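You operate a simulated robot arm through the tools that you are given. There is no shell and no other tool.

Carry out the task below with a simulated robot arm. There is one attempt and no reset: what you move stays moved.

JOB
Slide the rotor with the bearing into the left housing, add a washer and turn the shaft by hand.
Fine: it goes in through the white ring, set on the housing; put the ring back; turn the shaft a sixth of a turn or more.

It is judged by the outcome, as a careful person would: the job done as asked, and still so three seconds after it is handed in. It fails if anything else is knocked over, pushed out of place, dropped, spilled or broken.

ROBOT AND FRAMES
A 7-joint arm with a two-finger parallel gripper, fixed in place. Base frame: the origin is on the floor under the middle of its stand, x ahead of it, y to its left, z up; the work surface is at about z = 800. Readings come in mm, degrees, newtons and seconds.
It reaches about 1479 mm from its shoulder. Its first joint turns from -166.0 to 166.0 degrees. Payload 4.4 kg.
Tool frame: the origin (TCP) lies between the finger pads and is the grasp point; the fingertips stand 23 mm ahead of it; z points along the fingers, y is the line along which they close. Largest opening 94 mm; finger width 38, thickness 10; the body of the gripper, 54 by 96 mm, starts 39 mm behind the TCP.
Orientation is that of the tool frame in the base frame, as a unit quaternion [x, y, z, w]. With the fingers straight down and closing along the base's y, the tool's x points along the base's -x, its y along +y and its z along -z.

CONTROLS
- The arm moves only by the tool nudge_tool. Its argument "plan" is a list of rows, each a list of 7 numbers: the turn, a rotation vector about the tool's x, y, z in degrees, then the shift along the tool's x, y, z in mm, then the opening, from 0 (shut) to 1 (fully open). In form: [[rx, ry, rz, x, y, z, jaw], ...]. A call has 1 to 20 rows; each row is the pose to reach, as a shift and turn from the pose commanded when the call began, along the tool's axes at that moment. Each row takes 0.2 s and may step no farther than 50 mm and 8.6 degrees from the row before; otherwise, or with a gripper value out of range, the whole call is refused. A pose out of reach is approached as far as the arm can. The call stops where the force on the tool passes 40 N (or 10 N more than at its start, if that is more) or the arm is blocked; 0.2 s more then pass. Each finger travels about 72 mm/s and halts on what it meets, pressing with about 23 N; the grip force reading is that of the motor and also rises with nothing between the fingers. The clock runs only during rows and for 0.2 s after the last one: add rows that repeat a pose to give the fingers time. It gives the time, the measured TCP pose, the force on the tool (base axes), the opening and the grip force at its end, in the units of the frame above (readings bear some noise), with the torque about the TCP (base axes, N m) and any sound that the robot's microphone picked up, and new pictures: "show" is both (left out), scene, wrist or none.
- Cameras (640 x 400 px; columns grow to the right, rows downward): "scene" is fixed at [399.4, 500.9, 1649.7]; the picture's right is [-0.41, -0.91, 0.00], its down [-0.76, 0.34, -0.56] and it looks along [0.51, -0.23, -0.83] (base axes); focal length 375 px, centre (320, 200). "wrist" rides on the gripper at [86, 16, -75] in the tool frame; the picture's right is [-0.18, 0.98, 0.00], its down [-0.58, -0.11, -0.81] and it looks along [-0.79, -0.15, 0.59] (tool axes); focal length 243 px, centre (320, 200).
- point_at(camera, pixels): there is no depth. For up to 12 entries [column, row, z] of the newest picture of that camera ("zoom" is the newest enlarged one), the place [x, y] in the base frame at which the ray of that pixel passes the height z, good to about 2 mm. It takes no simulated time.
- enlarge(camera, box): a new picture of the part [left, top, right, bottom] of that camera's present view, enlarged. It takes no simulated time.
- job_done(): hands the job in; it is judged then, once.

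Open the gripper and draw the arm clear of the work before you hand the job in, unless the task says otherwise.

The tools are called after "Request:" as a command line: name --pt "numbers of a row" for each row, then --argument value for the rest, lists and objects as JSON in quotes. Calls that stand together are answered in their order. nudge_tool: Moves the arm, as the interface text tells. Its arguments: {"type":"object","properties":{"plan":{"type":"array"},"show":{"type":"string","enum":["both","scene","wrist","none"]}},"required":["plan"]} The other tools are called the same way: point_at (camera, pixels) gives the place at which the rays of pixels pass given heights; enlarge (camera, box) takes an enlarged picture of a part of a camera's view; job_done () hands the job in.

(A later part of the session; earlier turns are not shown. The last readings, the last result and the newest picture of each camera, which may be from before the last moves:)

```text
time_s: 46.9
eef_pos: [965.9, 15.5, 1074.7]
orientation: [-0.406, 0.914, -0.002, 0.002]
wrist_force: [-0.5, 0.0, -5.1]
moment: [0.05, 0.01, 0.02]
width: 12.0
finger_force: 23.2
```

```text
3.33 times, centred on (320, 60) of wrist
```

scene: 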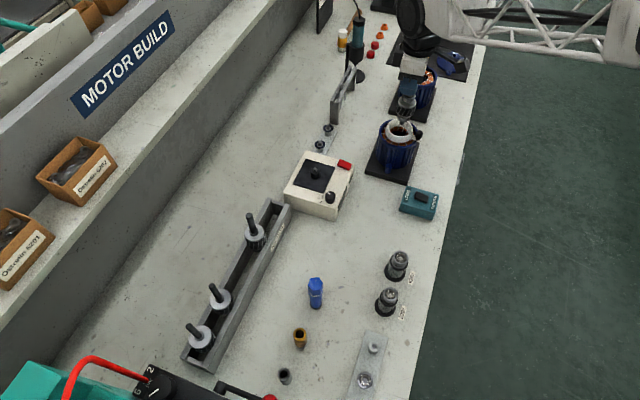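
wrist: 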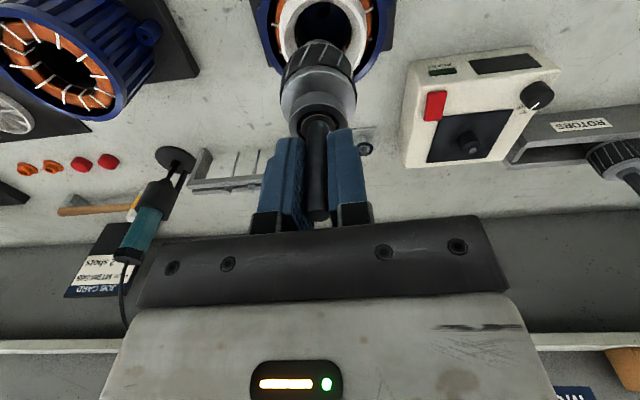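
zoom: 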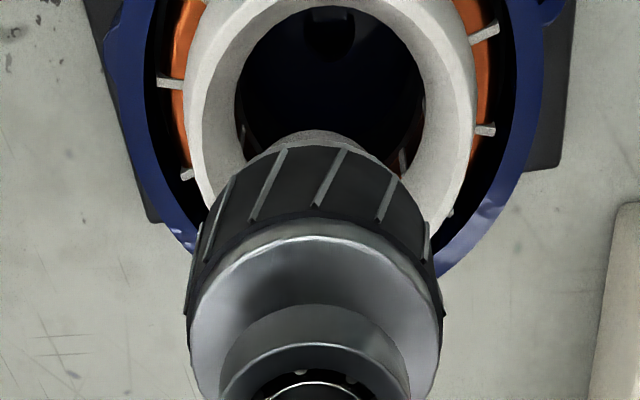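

Now the rotor axis is ≈2 mm right of ring centre in the scene view. I nudge tool x −2.2 mm and lower 45 mm into the funnel, slowly.

Request:
nudge_tool --pt "0 0 0 -2.2 0 0 0" --pt "0 0 0 -2.2 0 5 0" --pt "0 0 0 -2.2 0 10 0" --pt "0 0 0 -2.2 0 15 0" --pt "0 0 0 -2.2 0 20 0" --pt "0 0 0 -2.2 0 25 0" --pt "0 0 0 -2.2 0 30 0" --pt "0 0 0 -2.2 0 35 0" --pt "0 0 0 -2.2 0 40 0" --pt "0 0 0 -2.2 0 45 0" --pt "0 0 0 -2.2 0 45 0"

Request:
enlarge --camera "scene" --box '[375, 95, 425, 155]'

Request:
enlarge --camera "wrist" --box '[240, 0, 400, 120]'

```text
time_s: 49.3
eef_pos: [968.8, 18.5, 1024.3]
orientation: [-0.406, 0.914, -0.001, 0.003]
wrist_force: [-0.2, -1.3, -5.2]
moment: [0.02, -0.04, -0.04]
width: 11.7
finger_force: 23.1
```

scene: 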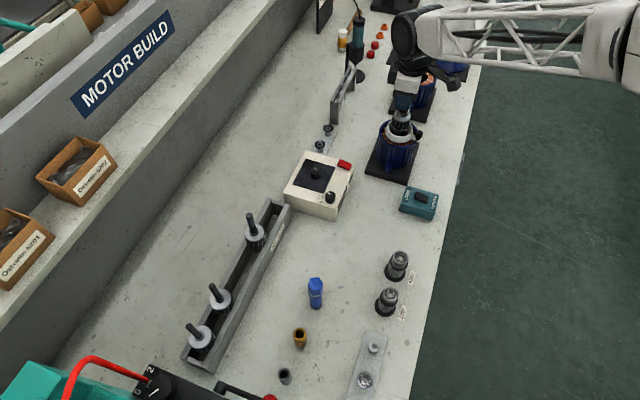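
wrist: 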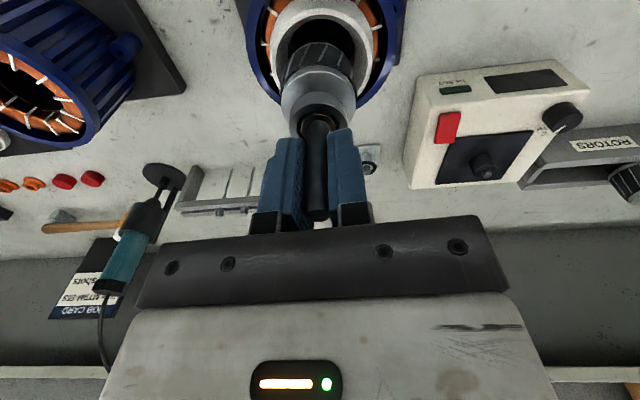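

```text
6.67 times, centred on (400, 125) of scene
```

zoom: 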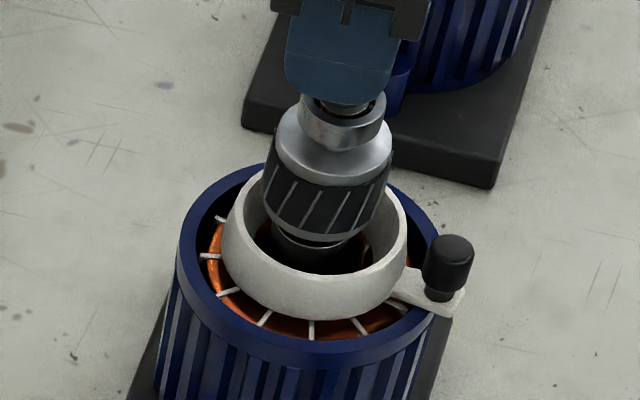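

```text
3.33 times, centred on (320, 60) of wrist
```

zoom: 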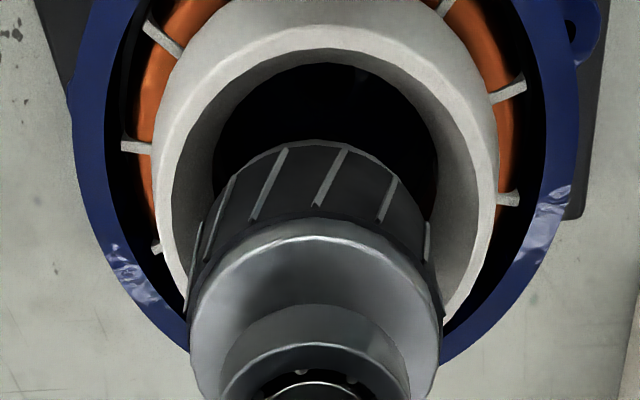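

Alignment looks within ~1 mm in both views. I continue lowering slowly through the ring's throat, watching forces.

Request:
nudge_tool --pt "0 0 0 0 0 3 0" --pt "0 0 0 0 0 6 0" --pt "0 0 0 0 0 9 0" --pt "0 0 0 0 0 12 0" --pt "0 0 0 0 0 15 0" --pt "0 0 0 0 0 15 0"

Request:
enlarge --camera "scene" --box '[375, 95, 425, 155]'

Request:
enlarge --camera "wrist" --box '[240, 0, 400, 120]'

```text
time_s: 50.7
eef_pos: [968.1, 19.2, 1010.1]
orientation: [-0.407, 0.914, -0.002, 0.002]
wrist_force: [-0.2, -0.1, -5.1]
moment: [0.03, -0.03, 0.03]
width: 11.9
finger_force: 22.8
```

scene: 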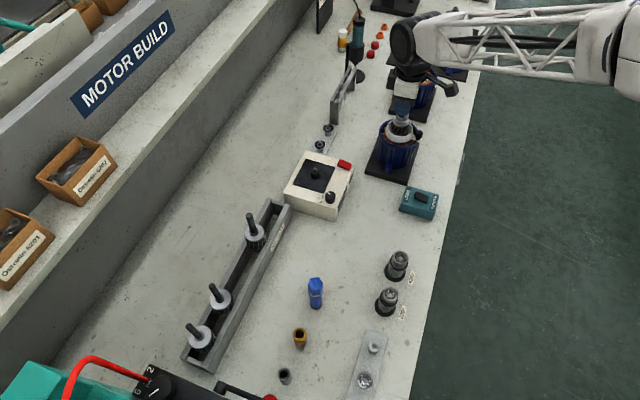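
wrist: 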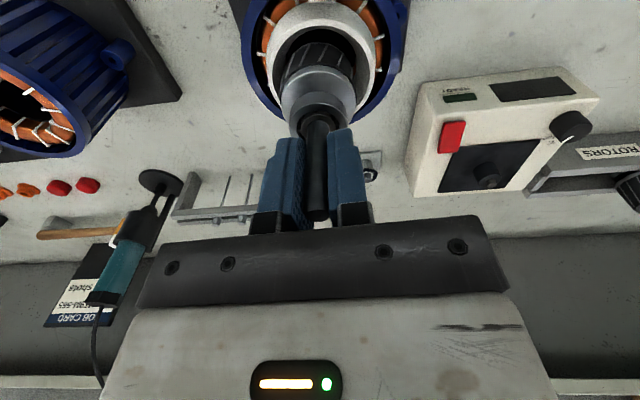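

```text
6.67 times, centred on (400, 125) of scene
```

zoom: 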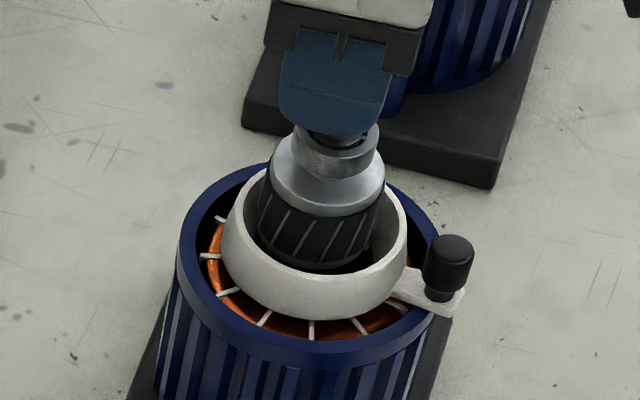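

```text
3.33 times, centred on (320, 60) of wrist
```

zoom: 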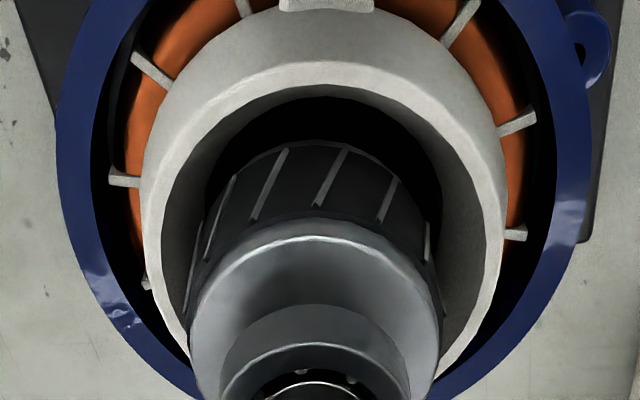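

No contact so far. Continue lowering 15 mm toward the stator bore.

Request:
nudge_tool --pt "0 0 0 0 0 3 0" --pt "0 0 0 0 0 6 0" --pt "0 0 0 0 0 9 0" --pt "0 0 0 0 0 12 0" --pt "0 0 0 0 0 15 0" --pt "0 0 0 0 0 15 0"

Request:
enlarge --camera "scene" --box '[375, 95, 425, 155]'

Request:
enlarge --camera "wrist" --box '[240, 0, 400, 120]'

```text
time_s: 52.1
eef_pos: [967.8, 18.1, 993.5]
orientation: [-0.407, 0.913, -0.002, 0.001]
wrist_force: [-5.1, 1.0, -7.1]
moment: [0.18, 0.46, -0.05]
width: 11.4
finger_force: 22.8
```

scene: 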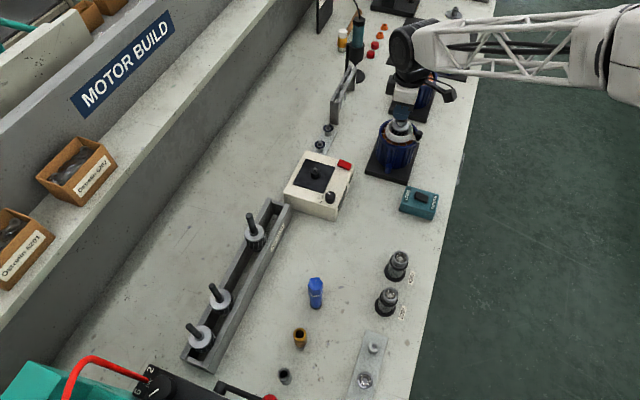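
wrist: 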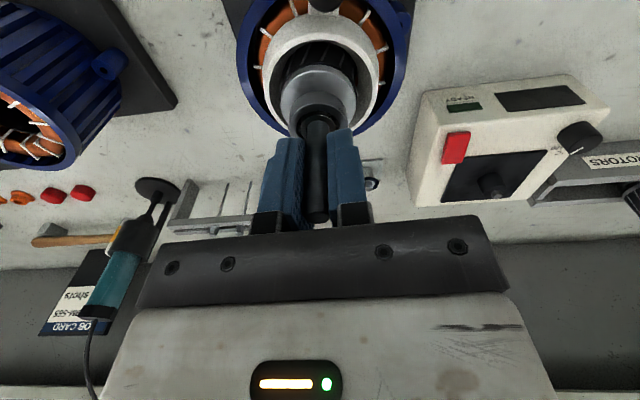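

```text
6.67 times, centred on (400, 125) of scene
```

zoom: 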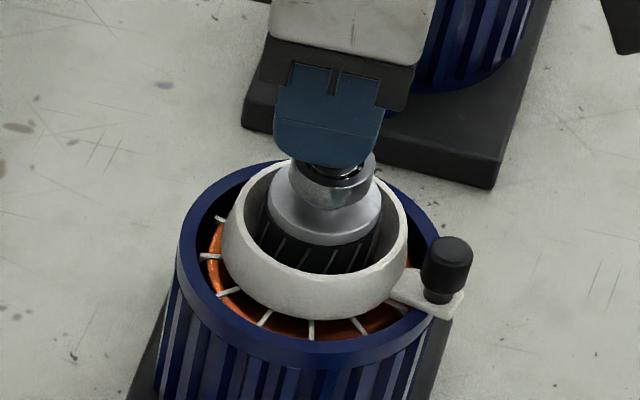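

```text
3.33 times, centred on (320, 60) of wrist
```

zoom: 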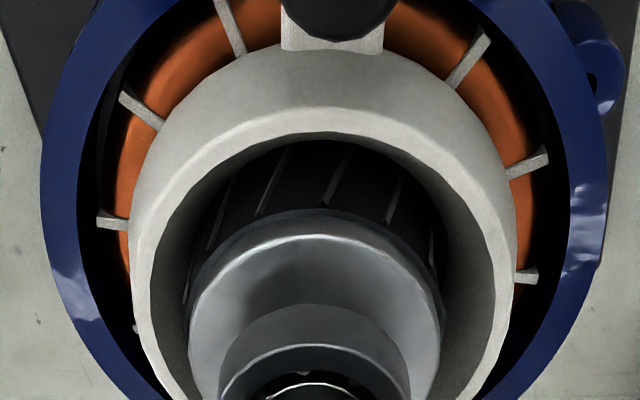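

A side contact appeared (force −5 N in x at ~95 mm below the TCP). I comply by shifting ~1 mm in the push direction and check forces again.

Request:
nudge_tool --pt "0 0 0 0.5 0.9 0 0" --pt "0 0 0 0.5 0.9 0 0" --show "none"

```text
time_s: 52.7
eef_pos: [965.6, 19.4, 997.3]
orientation: [-0.407, 0.913, -0.002, 0.002]
wrist_force: [0.1, -0.2, -5.4]
moment: [0.06, 0.0, -0.02]
width: 11.5
finger_force: 23.2
```

Lateral force vanished. I keep lowering in small steps.

Request:
nudge_tool --pt "0 0 0 0 0 2 0" --pt "0 0 0 0 0 4 0" --pt "0 0 0 0 0 6 0" --pt "0 0 0 0 0 6 0" --show "none"

```text
time_s: 53.7
eef_pos: [966.5, 18.9, 989.7]
orientation: [-0.407, 0.913, -0.002, 0.002]
wrist_force: [-0.3, -0.8, -5.2]
moment: [0.02, -0.01, 0.0]
width: 11.6
finger_force: 23.0
```

Free of contact. I lower another 9 mm.

Request:
nudge_tool --pt "0 0 0 0 0 3 0" --pt "0 0 0 0 0 6 0" --pt "0 0 0 0 0 9 0" --pt "0 0 0 0 0 9 0" --show "wrist"

Request:
enlarge --camera "scene" --box '[375, 95, 425, 155]'

Request:
enlarge --camera "wrist" --box '[240, 0, 400, 120]'

```text
time_s: 54.7
eef_pos: [966.4, 18.9, 981.3]
orientation: [-0.407, 0.913, -0.002, 0.001]
wrist_force: [-2.1, 0.3, -6.6]
moment: [0.06, 0.11, 0.02]
width: 11.2
finger_force: 22.9
```

wrist: 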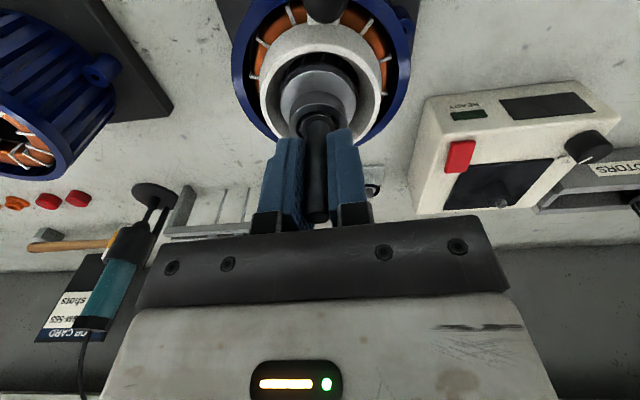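

```text
6.67 times, centred on (400, 125) of scene
```

zoom: 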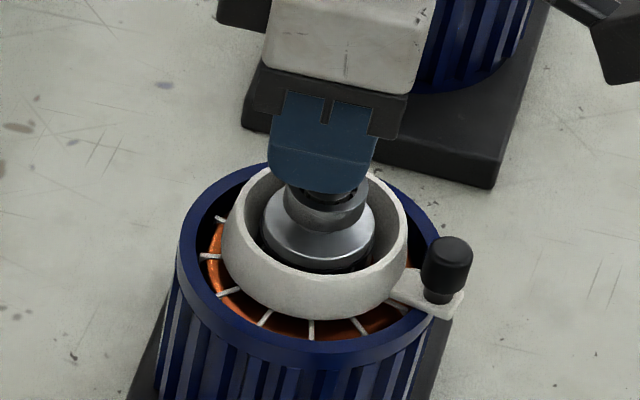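

```text
3.33 times, centred on (320, 60) of wrist
```

zoom: 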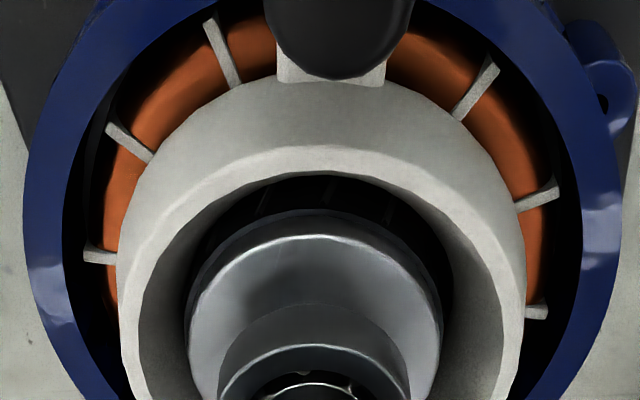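

The rotor body is entering the bore; small lateral force (−2 N). I comply 0.4 mm and continue down.

Request:
nudge_tool --pt "0 0 0 0.2 0.35 2 0" --pt "0 0 0 0.2 0.35 5 0" --pt "0 0 0 0.2 0.35 8 0" --pt "0 0 0 0.2 0.35 10 0" --pt "0 0 0 0.2 0.35 10 0" --show "none"

```text
time_s: 55.9
eef_pos: [965.5, 17.8, 971.6]
orientation: [-0.407, 0.914, -0.001, 0.002]
wrist_force: [1.1, 0.1, -5.4]
moment: [0.0, -0.02, -0.01]
width: 11.7
finger_force: 23.0
```

Request:
nudge_tool --pt "0 0 0 0 0 3 0" --pt "0 0 0 0 0 6 0" --pt "0 0 0 0 0 9 0" --pt "0 0 0 0 0 9 0" --show "none"

```text
time_s: 56.9
eef_pos: [966.1, 18.4, 961.2]
orientation: [-0.407, 0.914, -0.002, 0.001]
wrist_force: [0.6, 0.2, -5.8]
moment: [0.03, -0.02, 0.0]
width: 11.7
finger_force: 22.6
```

Still free at TCP z≈961. I continue in small steps towards the seat.

Request:
nudge_tool --pt "0 0 0 0 0 2 0" --pt "0 0 0 0 0 4 0" --pt "0 0 0 0 0 6 0" --pt "0 0 0 0 0 6 0" --show "wrist"

Request:
enlarge --camera "scene" --box '[375, 95, 425, 155]'

Request:
enlarge --camera "wrist" --box '[220, 0, 420, 240]'

```text
time_s: 57.9
eef_pos: [965.7, 19.1, 957.3]
orientation: [-0.407, 0.913, -0.003, 0.003]
wrist_force: [-2.4, -1.6, 7.1]
moment: [-0.21, 0.34, 0.01]
width: 11.3
finger_force: 22.7
```

wrist: 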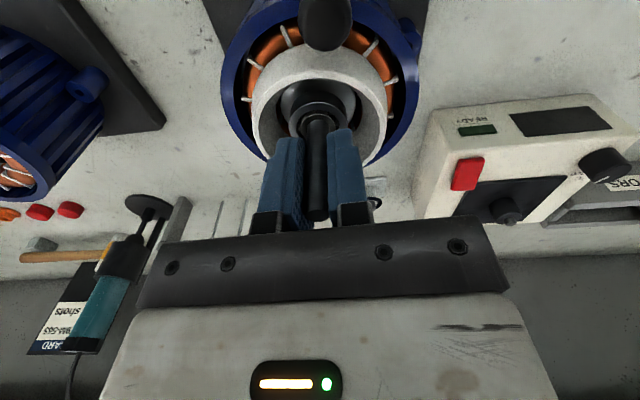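

```text
6.67 times, centred on (400, 125) of scene
```

zoom: 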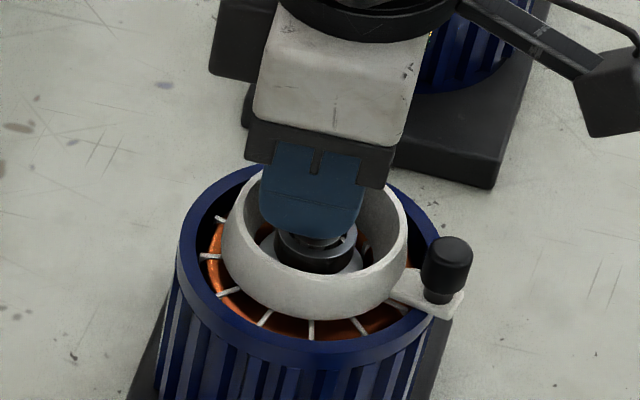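

```text
1.67 times, centred on (320, 120) of wrist
```

zoom: 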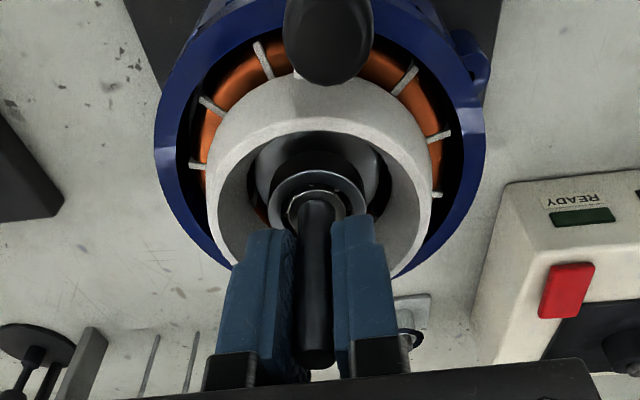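

Upward contact (~13 N net) occurs at TCP z≈957, with nearly central moment. I press 2 mm more to see whether it's seated or catching on an edge.

Request:
nudge_tool --pt "0 0 0 0 0 1 0" --pt "0 0 0 0 0 2 0" --pt "0 0 0 0 0 2 0" --show "none"

```text
time_s: 58.7
eef_pos: [965.3, 18.9, 955.0]
orientation: [-0.406, 0.914, -0.002, 0.003]
wrist_force: [-4.3, 4.7, 16.5]
moment: [0.56, 0.52, -0.04]
width: 11.8
finger_force: 23.2
```

The lateral reaction (−4.3,+4.7 N) suggests the lower end is guided; I comply by shifting tool y +1.2 mm and check.

Request:
nudge_tool --pt "0 0 0 0 0.6 0 0" --pt "0 0 0 0 1.2 0 0" --pt "0 0 0 0 1.2 0 0" --show "scene"

Request:
enlarge --camera "scene" --box '[375, 95, 425, 155]'

```text
time_s: 59.5
eef_pos: [966.5, 19.4, 955.1]
orientation: [-0.407, 0.913, -0.002, 0.002]
wrist_force: [-5.4, 2.6, 15.8]
moment: [0.31, 0.74, -0.04]
width: 11.6
finger_force: 22.3
```

scene: 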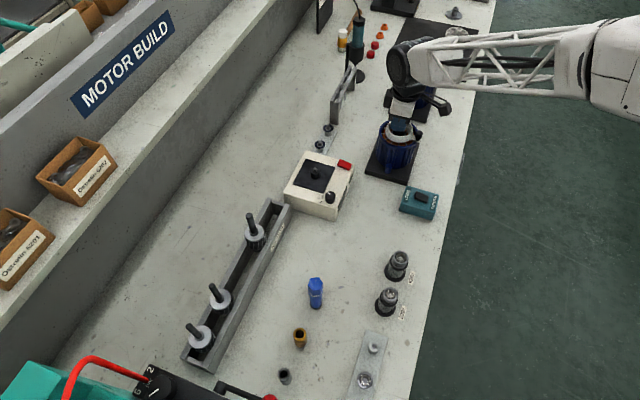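

```text
6.67 times, centred on (400, 125) of scene
```

zoom: 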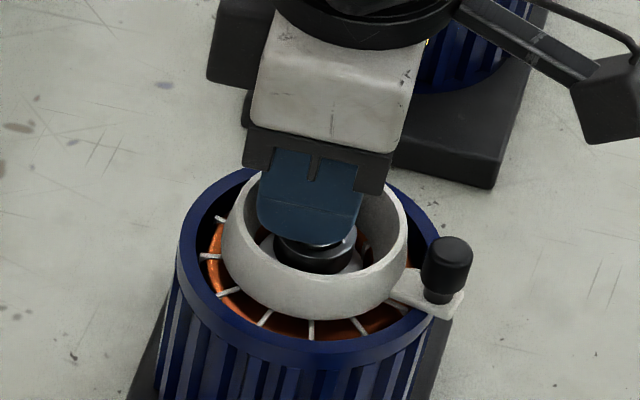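

Force stays central. I do a small search wiggle (±1.5 mm) under this light down-force to see if it drops any further.

Request:
nudge_tool --pt "0 0 0 1.2 0 0 0" --pt "0 0 0 0.8 0.8 0 0" --pt "0 0 0 0 1.2 0 0" --pt "0 0 0 -0.8 0.8 0 0" --pt "0 0 0 -1.2 0 0 0" --pt "0 0 0 -0.8 -0.8 0 0" --pt "0 0 0 0 -1.2 0 0" --pt "0 0 0 0.8 -0.8 0 0" --pt "0 0 0 0.5 0.5 0 0" --pt "0 0 0 0.5 0.5 0 0" --show "wrist"

Request:
enlarge --camera "wrist" --box '[220, 0, 420, 240]'

```text
time_s: 61.7
eef_pos: [964.5, 18.9, 952.9]
orientation: [-0.406, 0.914, -0.002, 0.001]
wrist_force: [2.2, 0.8, -8.1]
moment: [0.07, -0.25, -0.02]
width: 11.4
finger_force: 22.9
```

wrist: 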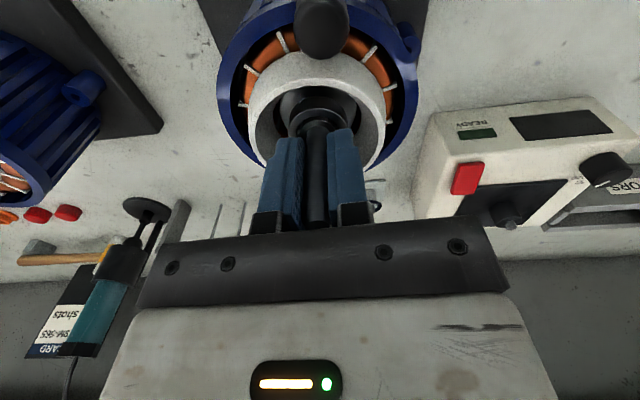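

```text
1.67 times, centred on (320, 120) of wrist
```

zoom: 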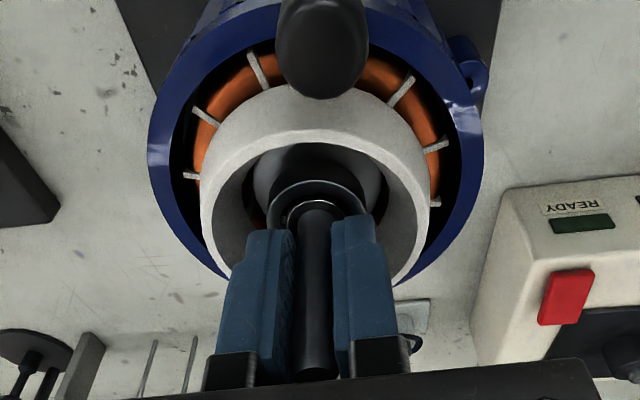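

The fingers slid ~4 mm down the shaft while the rotor stayed put. I release the shaft here, back off upward and look at how the rotor sits.

Request:
nudge_tool --pt "0 0 0 0 0 0 0.1" --pt "0 0 0 0 0 0 0.25" --pt "0 0 0 0 0 0 0.35" --pt "0 0 0 0 0 -10 0.35" --pt "0 0 0 0 0 -35 0.35" --pt "0 0 0 0 0 -70 0.35" --pt "0 0 0 0 0 -110 0.4" --pt "0 0 0 0 0 -110 0.4"

Request:
enlarge --camera "scene" --box '[370, 95, 430, 155]'

Request:
enlarge --camera "wrist" --box '[240, 0, 400, 130]'

```text
time_s: 63.5
eef_pos: [965.2, 19.1, 1063.9]
orientation: [-0.407, 0.913, -0.002, 0.001]
wrist_force: [-0.4, -0.6, -1.0]
moment: [0.01, 0.0, 0.03]
width: 37.6
finger_force: 0.1
```

scene: 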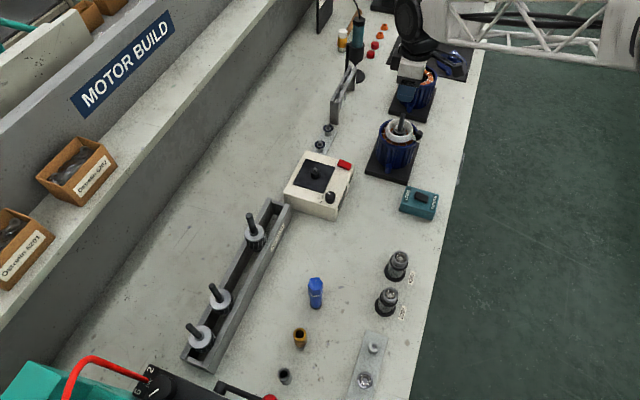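
wrist: 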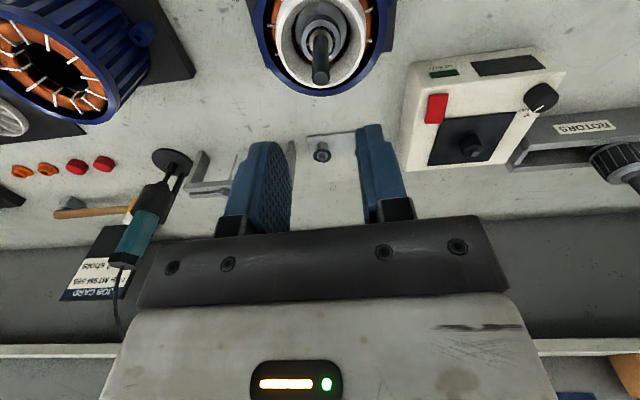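

```text
6.67 times, centred on (400, 125) of scene
```

zoom: 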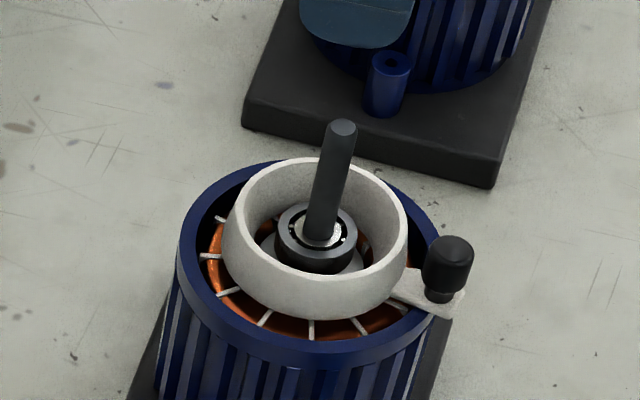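

```text
3.08 times, centred on (320, 65) of wrist
```

zoom: 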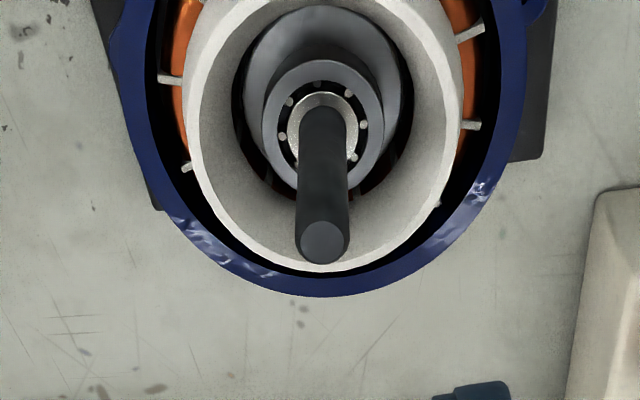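

The rotor stands vertical, bearing top ≈ z 917. To know whether that is fully seated, I peek into the identical empty right housing, tilting the camera to look steeply down.

Request:
nudge_tool --pt "0 0 0 0 0 -20 0.4" --pt "0 8 0 14 -42 -20 0.4" --pt "0 16 0 28 -84 -20 0.4" --pt "0 24 0 42 -126 -15 0.4" --pt "0 32 0 56 -168 -5 0.4" --pt "0 40 0 70.5 -213 5 0.4" --pt "0 40 0 70.5 -213 5 0.4" --pt "0 40 0 70.5 -213 5 0.4"

Request:
enlarge --camera "wrist" --box '[240, 120, 400, 240]'

Request:
enlarge --camera "scene" --box '[370, 95, 430, 155]'

```text
time_s: 65.3
eef_pos: [1074.8, -171.2, 1056.9]
orientation: [-0.382, 0.859, -0.141, -0.31]
wrist_force: [-0.8, -0.6, 0.6]
moment: [-0.01, -0.03, 0.02]
width: 37.4
finger_force: 0.1
```

scene: 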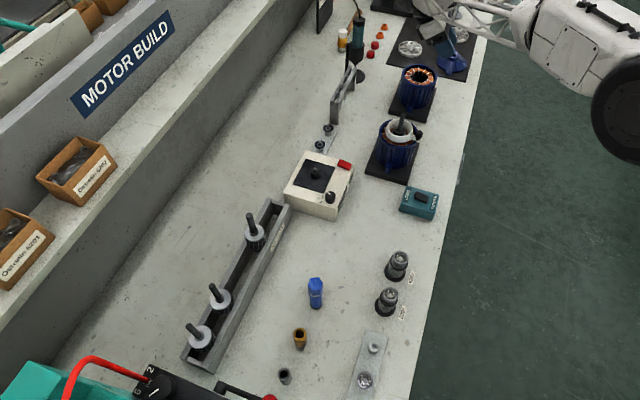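
wrist: 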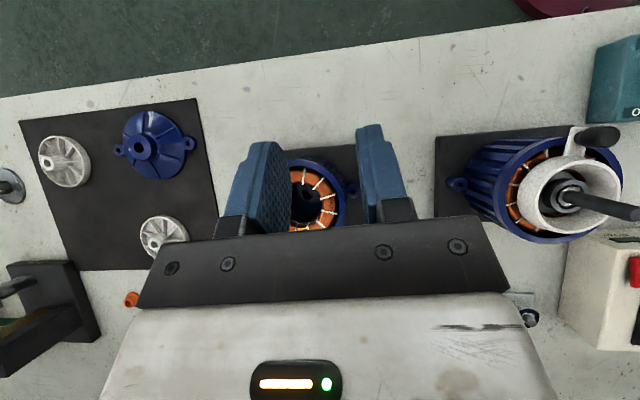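

```text
3.33 times, centred on (320, 180) of wrist
```

zoom: 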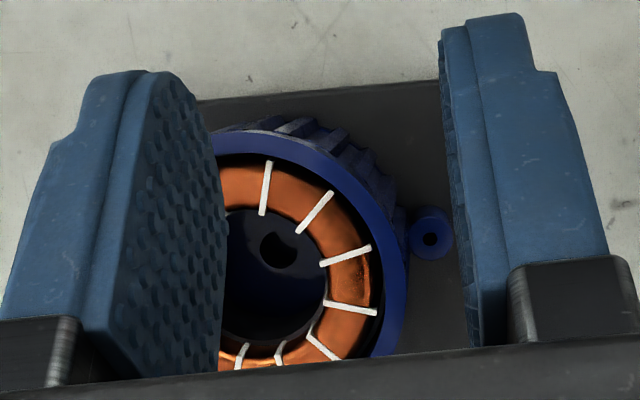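

```text
6.67 times, centred on (400, 125) of scene
```

zoom: 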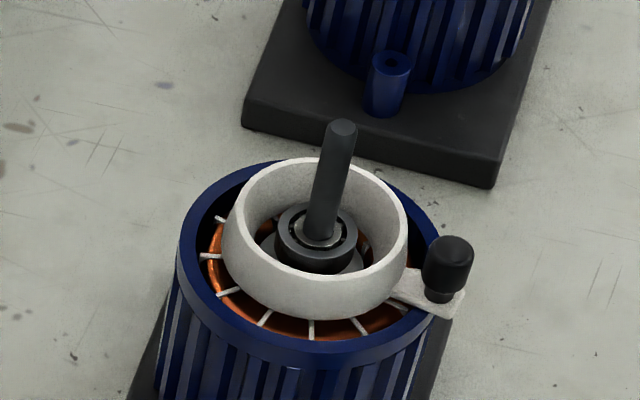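

I can see a small hole in the floor of the bore. I open the jaws fully to unblock the view and shift for a better look.

Request:
nudge_tool --pt "0 0 0 0 0 0 0.7" --pt "0 0 0 0 -8 0 1" --pt "0 0 0 0 -8 0 1" --pt "0 0 0 0 -8 0 1" --show "wrist"

Request:
enlarge --camera "wrist" --box '[270, 140, 370, 235]'

```text
time_s: 66.3
eef_pos: [1080.3, -177.6, 1058.6]
orientation: [-0.382, 0.859, -0.141, -0.31]
wrist_force: [-0.4, 0.2, -0.2]
moment: [0.03, 0.01, -0.01]
width: 93.7
finger_force: 0.1
```

wrist: 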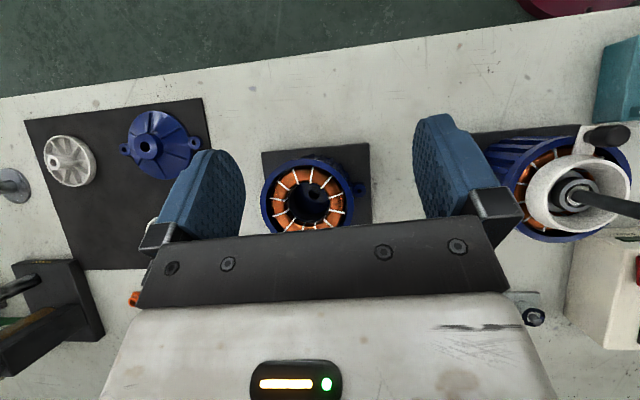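

```text
4.21 times, centred on (320, 188) of wrist
```

zoom: 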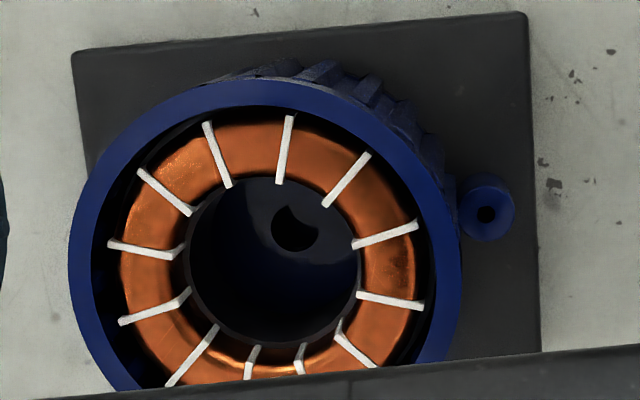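

I use the parallax between the rim centre and the floor hole to estimate the floor height.

Request:
point_at --camera "wrist" --pixels '[[306.8, 205.1, 910], [306.8, 205.1, 910], [306.8, 205.1, 910], [314.3, 194.9, 800], [314.3, 194.9, 800], [314.3, 194.9, 820], [314.3, 194.9, 820], [314.3, 194.9, 840], [314.3, 194.9, 840], [314.3, 194.9, 860]]'

Request:
point_at --camera "scene" --pixels '[[418.75, 77.2, 910], [418.75, 77.2, 910]]'

Request:
enlarge --camera "scene" --box '[390, 50, 450, 130]'

```text
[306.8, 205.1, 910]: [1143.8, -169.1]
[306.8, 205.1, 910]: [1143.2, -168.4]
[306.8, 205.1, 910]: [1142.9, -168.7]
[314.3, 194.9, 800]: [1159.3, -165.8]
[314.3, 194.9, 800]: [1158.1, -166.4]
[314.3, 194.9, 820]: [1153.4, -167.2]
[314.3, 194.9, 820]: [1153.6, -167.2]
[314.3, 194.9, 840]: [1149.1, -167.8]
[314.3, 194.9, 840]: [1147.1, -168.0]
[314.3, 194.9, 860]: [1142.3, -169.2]
```

```text
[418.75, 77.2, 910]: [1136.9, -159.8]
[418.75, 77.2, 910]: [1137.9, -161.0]
```

```text
5.00 times, centred on (420, 90) of scene
```

zoom: 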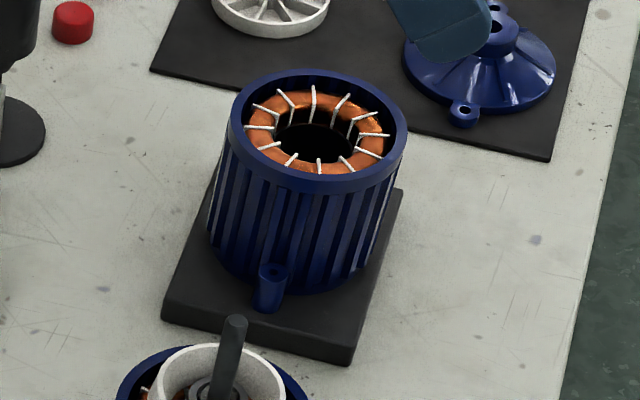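

Request:
enlarge --camera "wrist" --box '[285, 175, 340, 225]'

```text
8.00 times, centred on (312, 200) of wrist
```

zoom: 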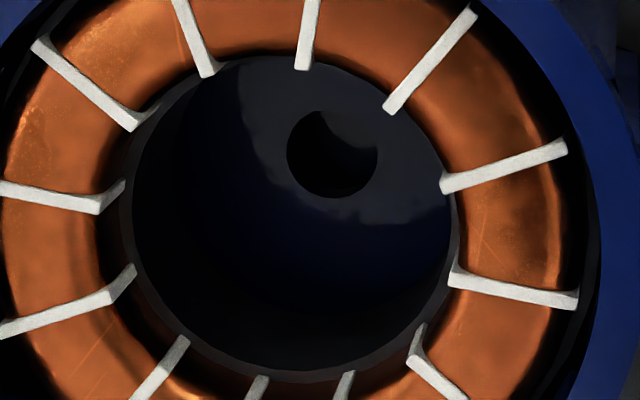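

The floor hole appears at z≈845, consistent with the rotor's lower bearing resting on the floor with its stub in the hole – so it is seated. Now I untilt to go back for the ring's knob.

Request:
nudge_tool --pt "0 -8 0 0 0 0 1" --pt "0 -16 0 0 0 0 0.8" --pt "0 -24 0 0 0 0 0.6" --pt "0 -32 0 0 0 0 0.5" --pt "0 -40 0 0 0 0 0.5" --pt "0 -40 0 0 0 0 0.5" --pt "0 -40 0 0 0 0 0.5" --show "none"

```text
time_s: 67.9
eef_pos: [1080.4, -179.8, 1059.5]
orientation: [-0.406, 0.914, -0.002, 0.003]
wrist_force: [1.0, -0.3, -0.2]
moment: [-0.03, 0.01, 0.01]
width: 47.0
finger_force: 0.1
```

Request:
nudge_tool --pt "0 0 2.5 -1.6 38.4 0 0.5" --pt "0 0 5 -3.2 76.8 0 0.5" --pt "0 0 7.5 -4.8 115.2 0 0.5" --pt "0 0 10 -6.4 153.6 0 0.5" --pt "0 0 12.5 -8 192 0 0.5" --pt "0 0 14.7 -9.6 230.5 15 0.5" --pt "0 0 14.7 -9.6 230.5 45 0.5" --pt "0 0 14.7 -9.6 230.5 45 0.5" --pt "0 0 14.7 -9.6 230.5 45 0.5"

Request:
enlarge --camera "wrist" --box '[230, 40, 410, 240]'

```text
time_s: 69.9
eef_pos: [916.4, -19.8, 1015.6]
orientation: [-0.287, 0.958, -0.002, 0.002]
wrist_force: [0.3, -0.7, 0.3]
moment: [0.04, -0.02, 0.0]
width: 46.9
finger_force: 0.1
```

scene: 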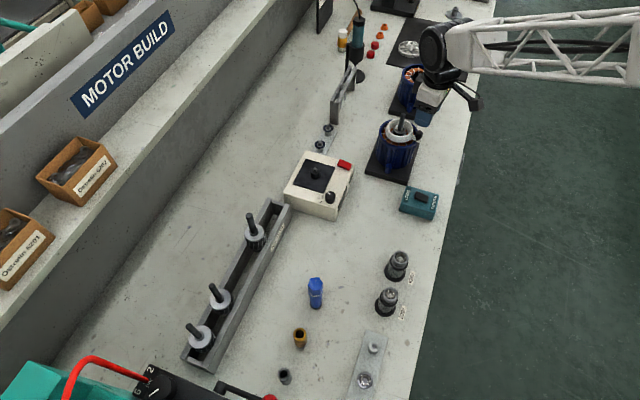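
wrist: 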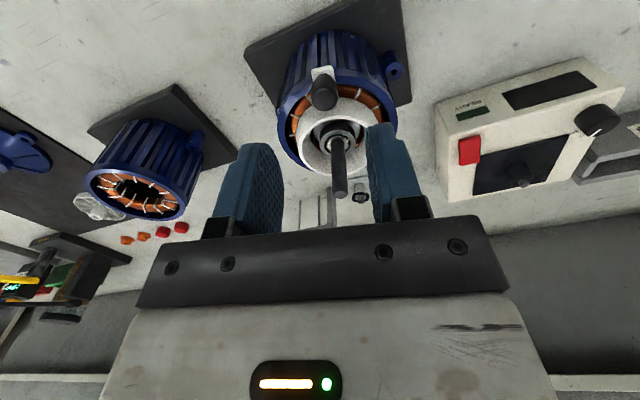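

```text
2.00 times, centred on (320, 140) of wrist
```

zoom: 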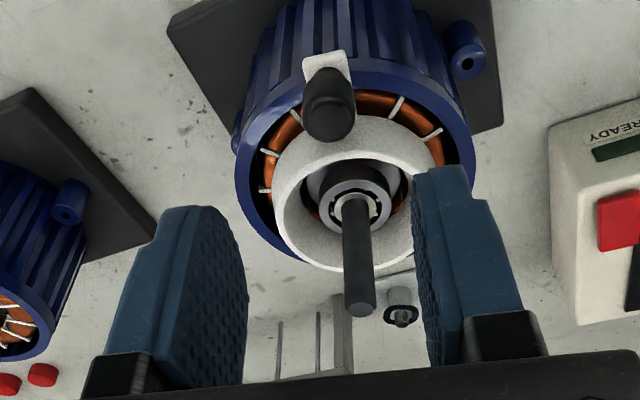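

The knob is centred under the gripper (col≈322.5, expected), ring aligned straight ahead. I descend to the knob.

Request:
nudge_tool --pt "0 0 0 0 0.5 15 0.5" --pt "0 0 0 0 0.5 30 0.5" --pt "0 0 0 0 0.5 45 0.5" --pt "0 0 0 0 0.5 58 0.5" --pt "0 0 0 0 0.5 67 0.5" --pt "0 0 0 0 0.5 67 0.5" --pt "0 0 0 0 0.5 67 0.5"

Request:
enlarge --camera "wrist" --box '[220, 80, 420, 240]'

```text
time_s: 71.5
eef_pos: [917.0, -17.9, 947.3]
orientation: [-0.286, 0.958, -0.003, 0.002]
wrist_force: [0.8, 1.0, -0.2]
moment: [0.0, -0.01, -0.02]
width: 47.2
finger_force: 0.0
```

scene: 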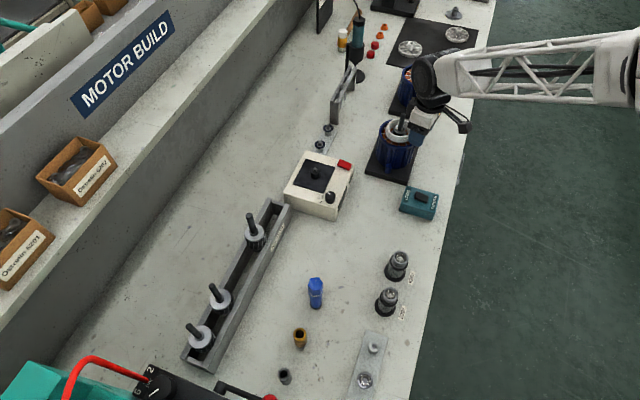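
wrist: 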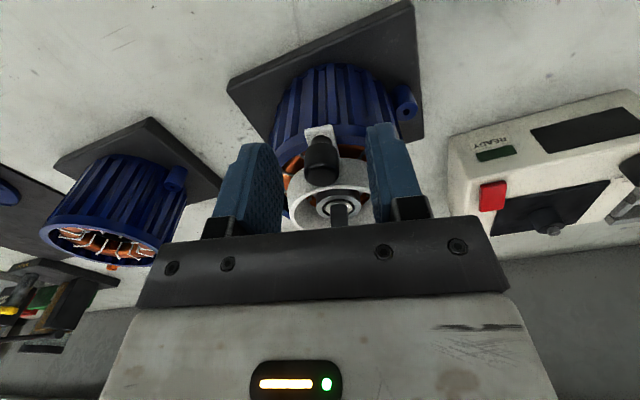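

```text
2.50 times, centred on (320, 160) of wrist
```

zoom: 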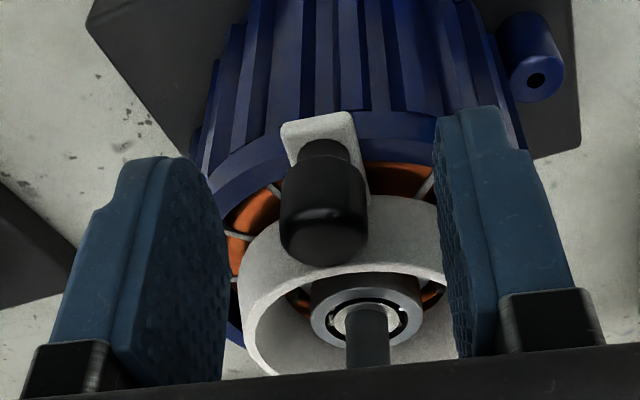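

The knob is between the pads. I close on it.

Request:
nudge_tool --pt "0 0 0 0 0 0 0.3" --pt "0 0 0 0 0 0 0.1" --pt "0 0 0 0 0 0 0" --pt "0 0 0 0 0 0 0" --pt "0 0 0 0 0 0 0" --show "wrist"

```text
time_s: 72.7
eef_pos: [916.3, -17.6, 947.4]
orientation: [-0.287, 0.958, -0.002, 0.002]
wrist_force: [1.0, -0.7, 0.4]
moment: [-0.02, 0.01, -0.05]
width: 16.7
finger_force: 22.8
```

wrist: 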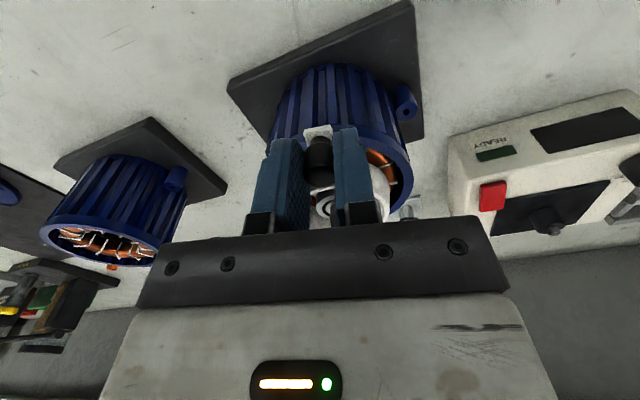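

The knob is held (16.7 mm, 22.8 N). I lift the ring straight up over the shaft, checking forces.

Request:
nudge_tool --pt "0 0 0 0 0 -4 0" --pt "0 0 0 0 0 -10 0" --pt "0 0 0 0 0 -20 0" --pt "0 0 0 0 0 -32 0" --pt "0 0 0 0 0 -46 0" --pt "0 0 0 0 0 -62 0" --pt "0 0 0 0 0 -80 0" --pt "0 0 0 0 0 -100 0" --pt "0 0 0 0 0 -120 0" --pt "0 0 0 0 0 -120 0"

Request:
enlarge --camera "scene" --box '[370, 70, 440, 160]'

```text
time_s: 74.9
eef_pos: [916.4, -18.1, 1068.6]
orientation: [-0.286, 0.958, -0.001, 0.002]
wrist_force: [-0.1, 0.3, -0.4]
moment: [-0.01, 0.0, 0.0]
width: 16.2
finger_force: 23.1
```

scene: 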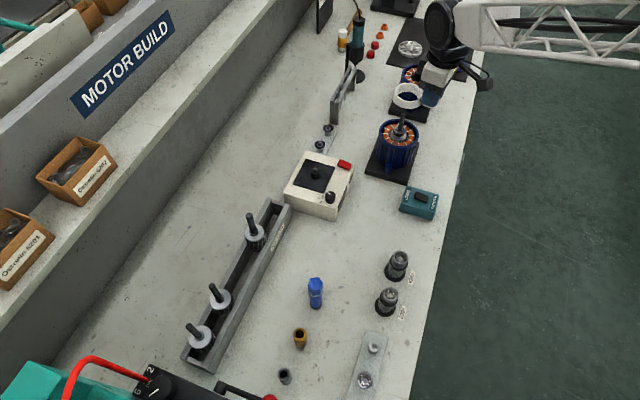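
wrist: 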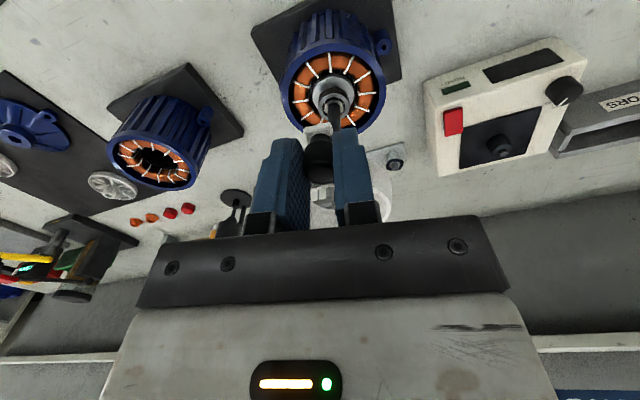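

```text
4.44 times, centred on (405, 115) of scene
```

zoom: 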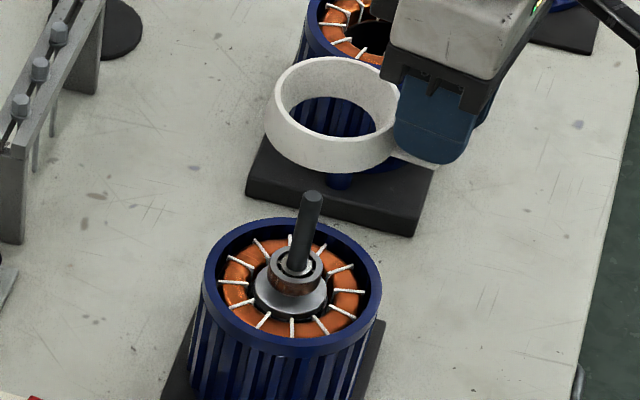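

The ring is clear of the shaft and the rotor stands properly in the housing. I carry the ring back toward its original place (knob at (715.5,292.3)), restoring yaw.

Request:
nudge_tool --pt "0 0 -1.6 0.3 41 0 0" --pt "0 0 -3.2 0.6 82 0 0" --pt "0 0 -4.9 1 123 0 0" --pt "0 0 -6.5 1.3 164 0 0" --pt "0 0 -8.2 1.6 205 0 0" --pt "0 0 -9.8 2 246 0 0" --pt "0 0 -11.5 2.3 287 0 0" --pt "0 0 -13.1 2.7 328 0 0" --pt "0 0 -14.75 3 368.4 0 0" --pt "0 0 -14.75 3 368.4 40 0" --pt "0 0 -14.75 3 368.4 80 0" --pt "0 0 -14.75 3 368.4 120 0" --pt "0 0 -14.75 3 368.4 160 0" --pt "0 0 -14.75 3 368.4 180 0" --pt "0 0 -14.75 3 368.4 180 0" --pt "0 0 -14.75 3 368.4 180 0"

Request:
enlarge --camera "scene" --box '[300, 220, 360, 280]'

```text
time_s: 78.3
eef_pos: [711.8, 287.5, 884.6]
orientation: [-0.407, 0.913, -0.001, 0.003]
wrist_force: [0.0, -0.7, -0.9]
moment: [-0.03, -0.04, 0.02]
width: 16.1
finger_force: 22.6
```

scene: 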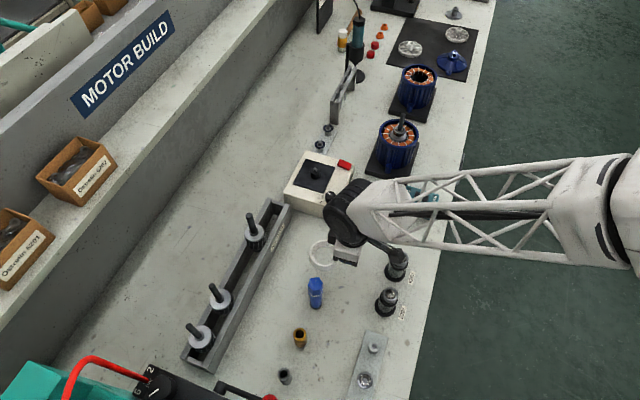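
wrist: 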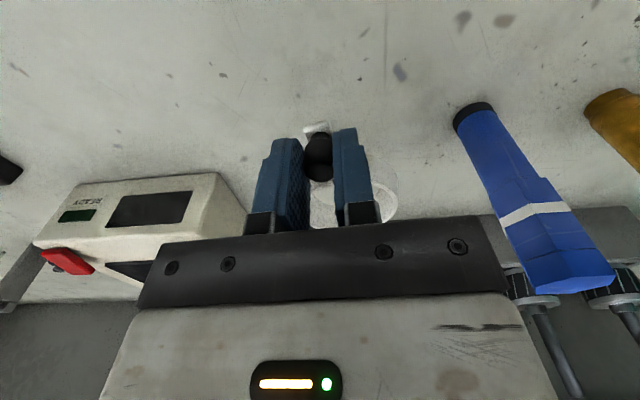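

```text
6.67 times, centred on (330, 250) of scene
```

zoom: 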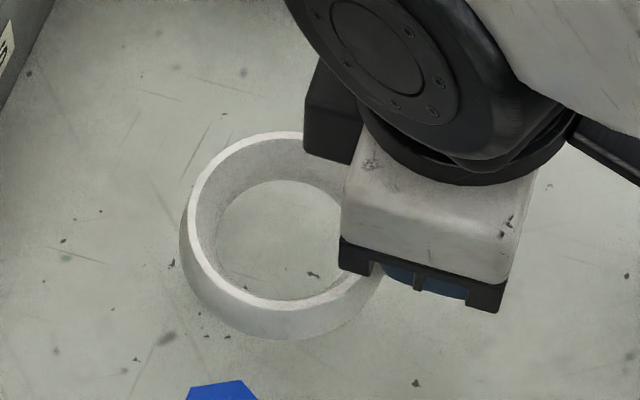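

The ring is above its original spot. I lower to ~8 mm above the bench and check its position against the original picture.

Request:
nudge_tool --pt "0 0 0 0 0 15 0" --pt "0 0 0 0 0 28 0" --pt "0 0 0 0 0 38 0" --pt "0 0 0 0 0 38 0" --pt "0 0 0 0 0 38 0"

Request:
enlarge --camera "scene" --box '[300, 235, 360, 280]'

Request:
enlarge --camera "wrist" --box '[230, 100, 410, 240]'

```text
time_s: 79.5
eef_pos: [712.7, 287.3, 846.8]
orientation: [-0.409, 0.913, -0.002, 0.002]
wrist_force: [-0.3, 0.6, 0.2]
moment: [-0.03, 0.02, 0.02]
width: 16.4
finger_force: 22.9
```

scene: 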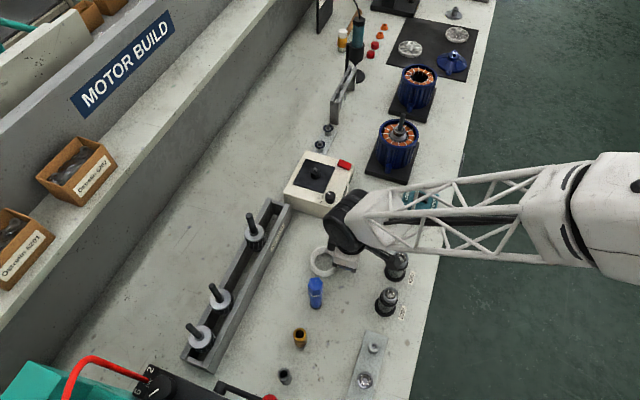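
wrist: 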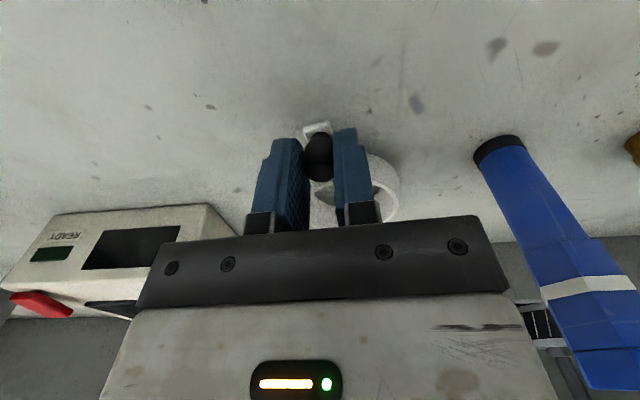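

```text
8.89 times, centred on (330, 258) of scene
```

zoom: 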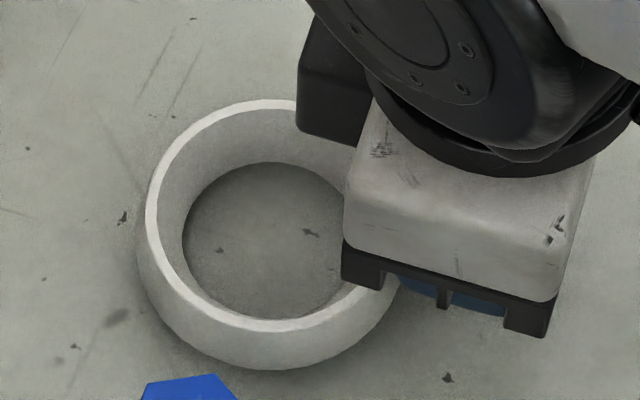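

```text
2.86 times, centred on (320, 170) of wrist
```

zoom: 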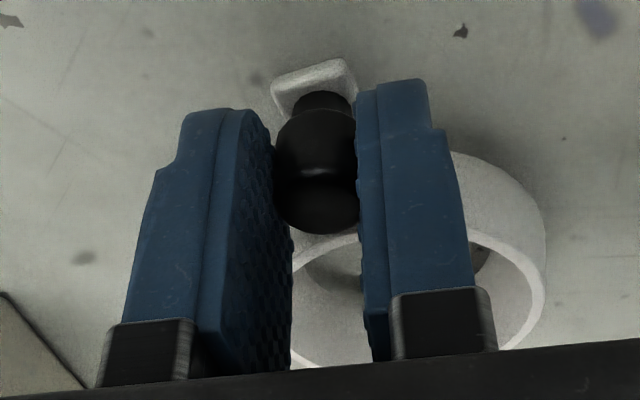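

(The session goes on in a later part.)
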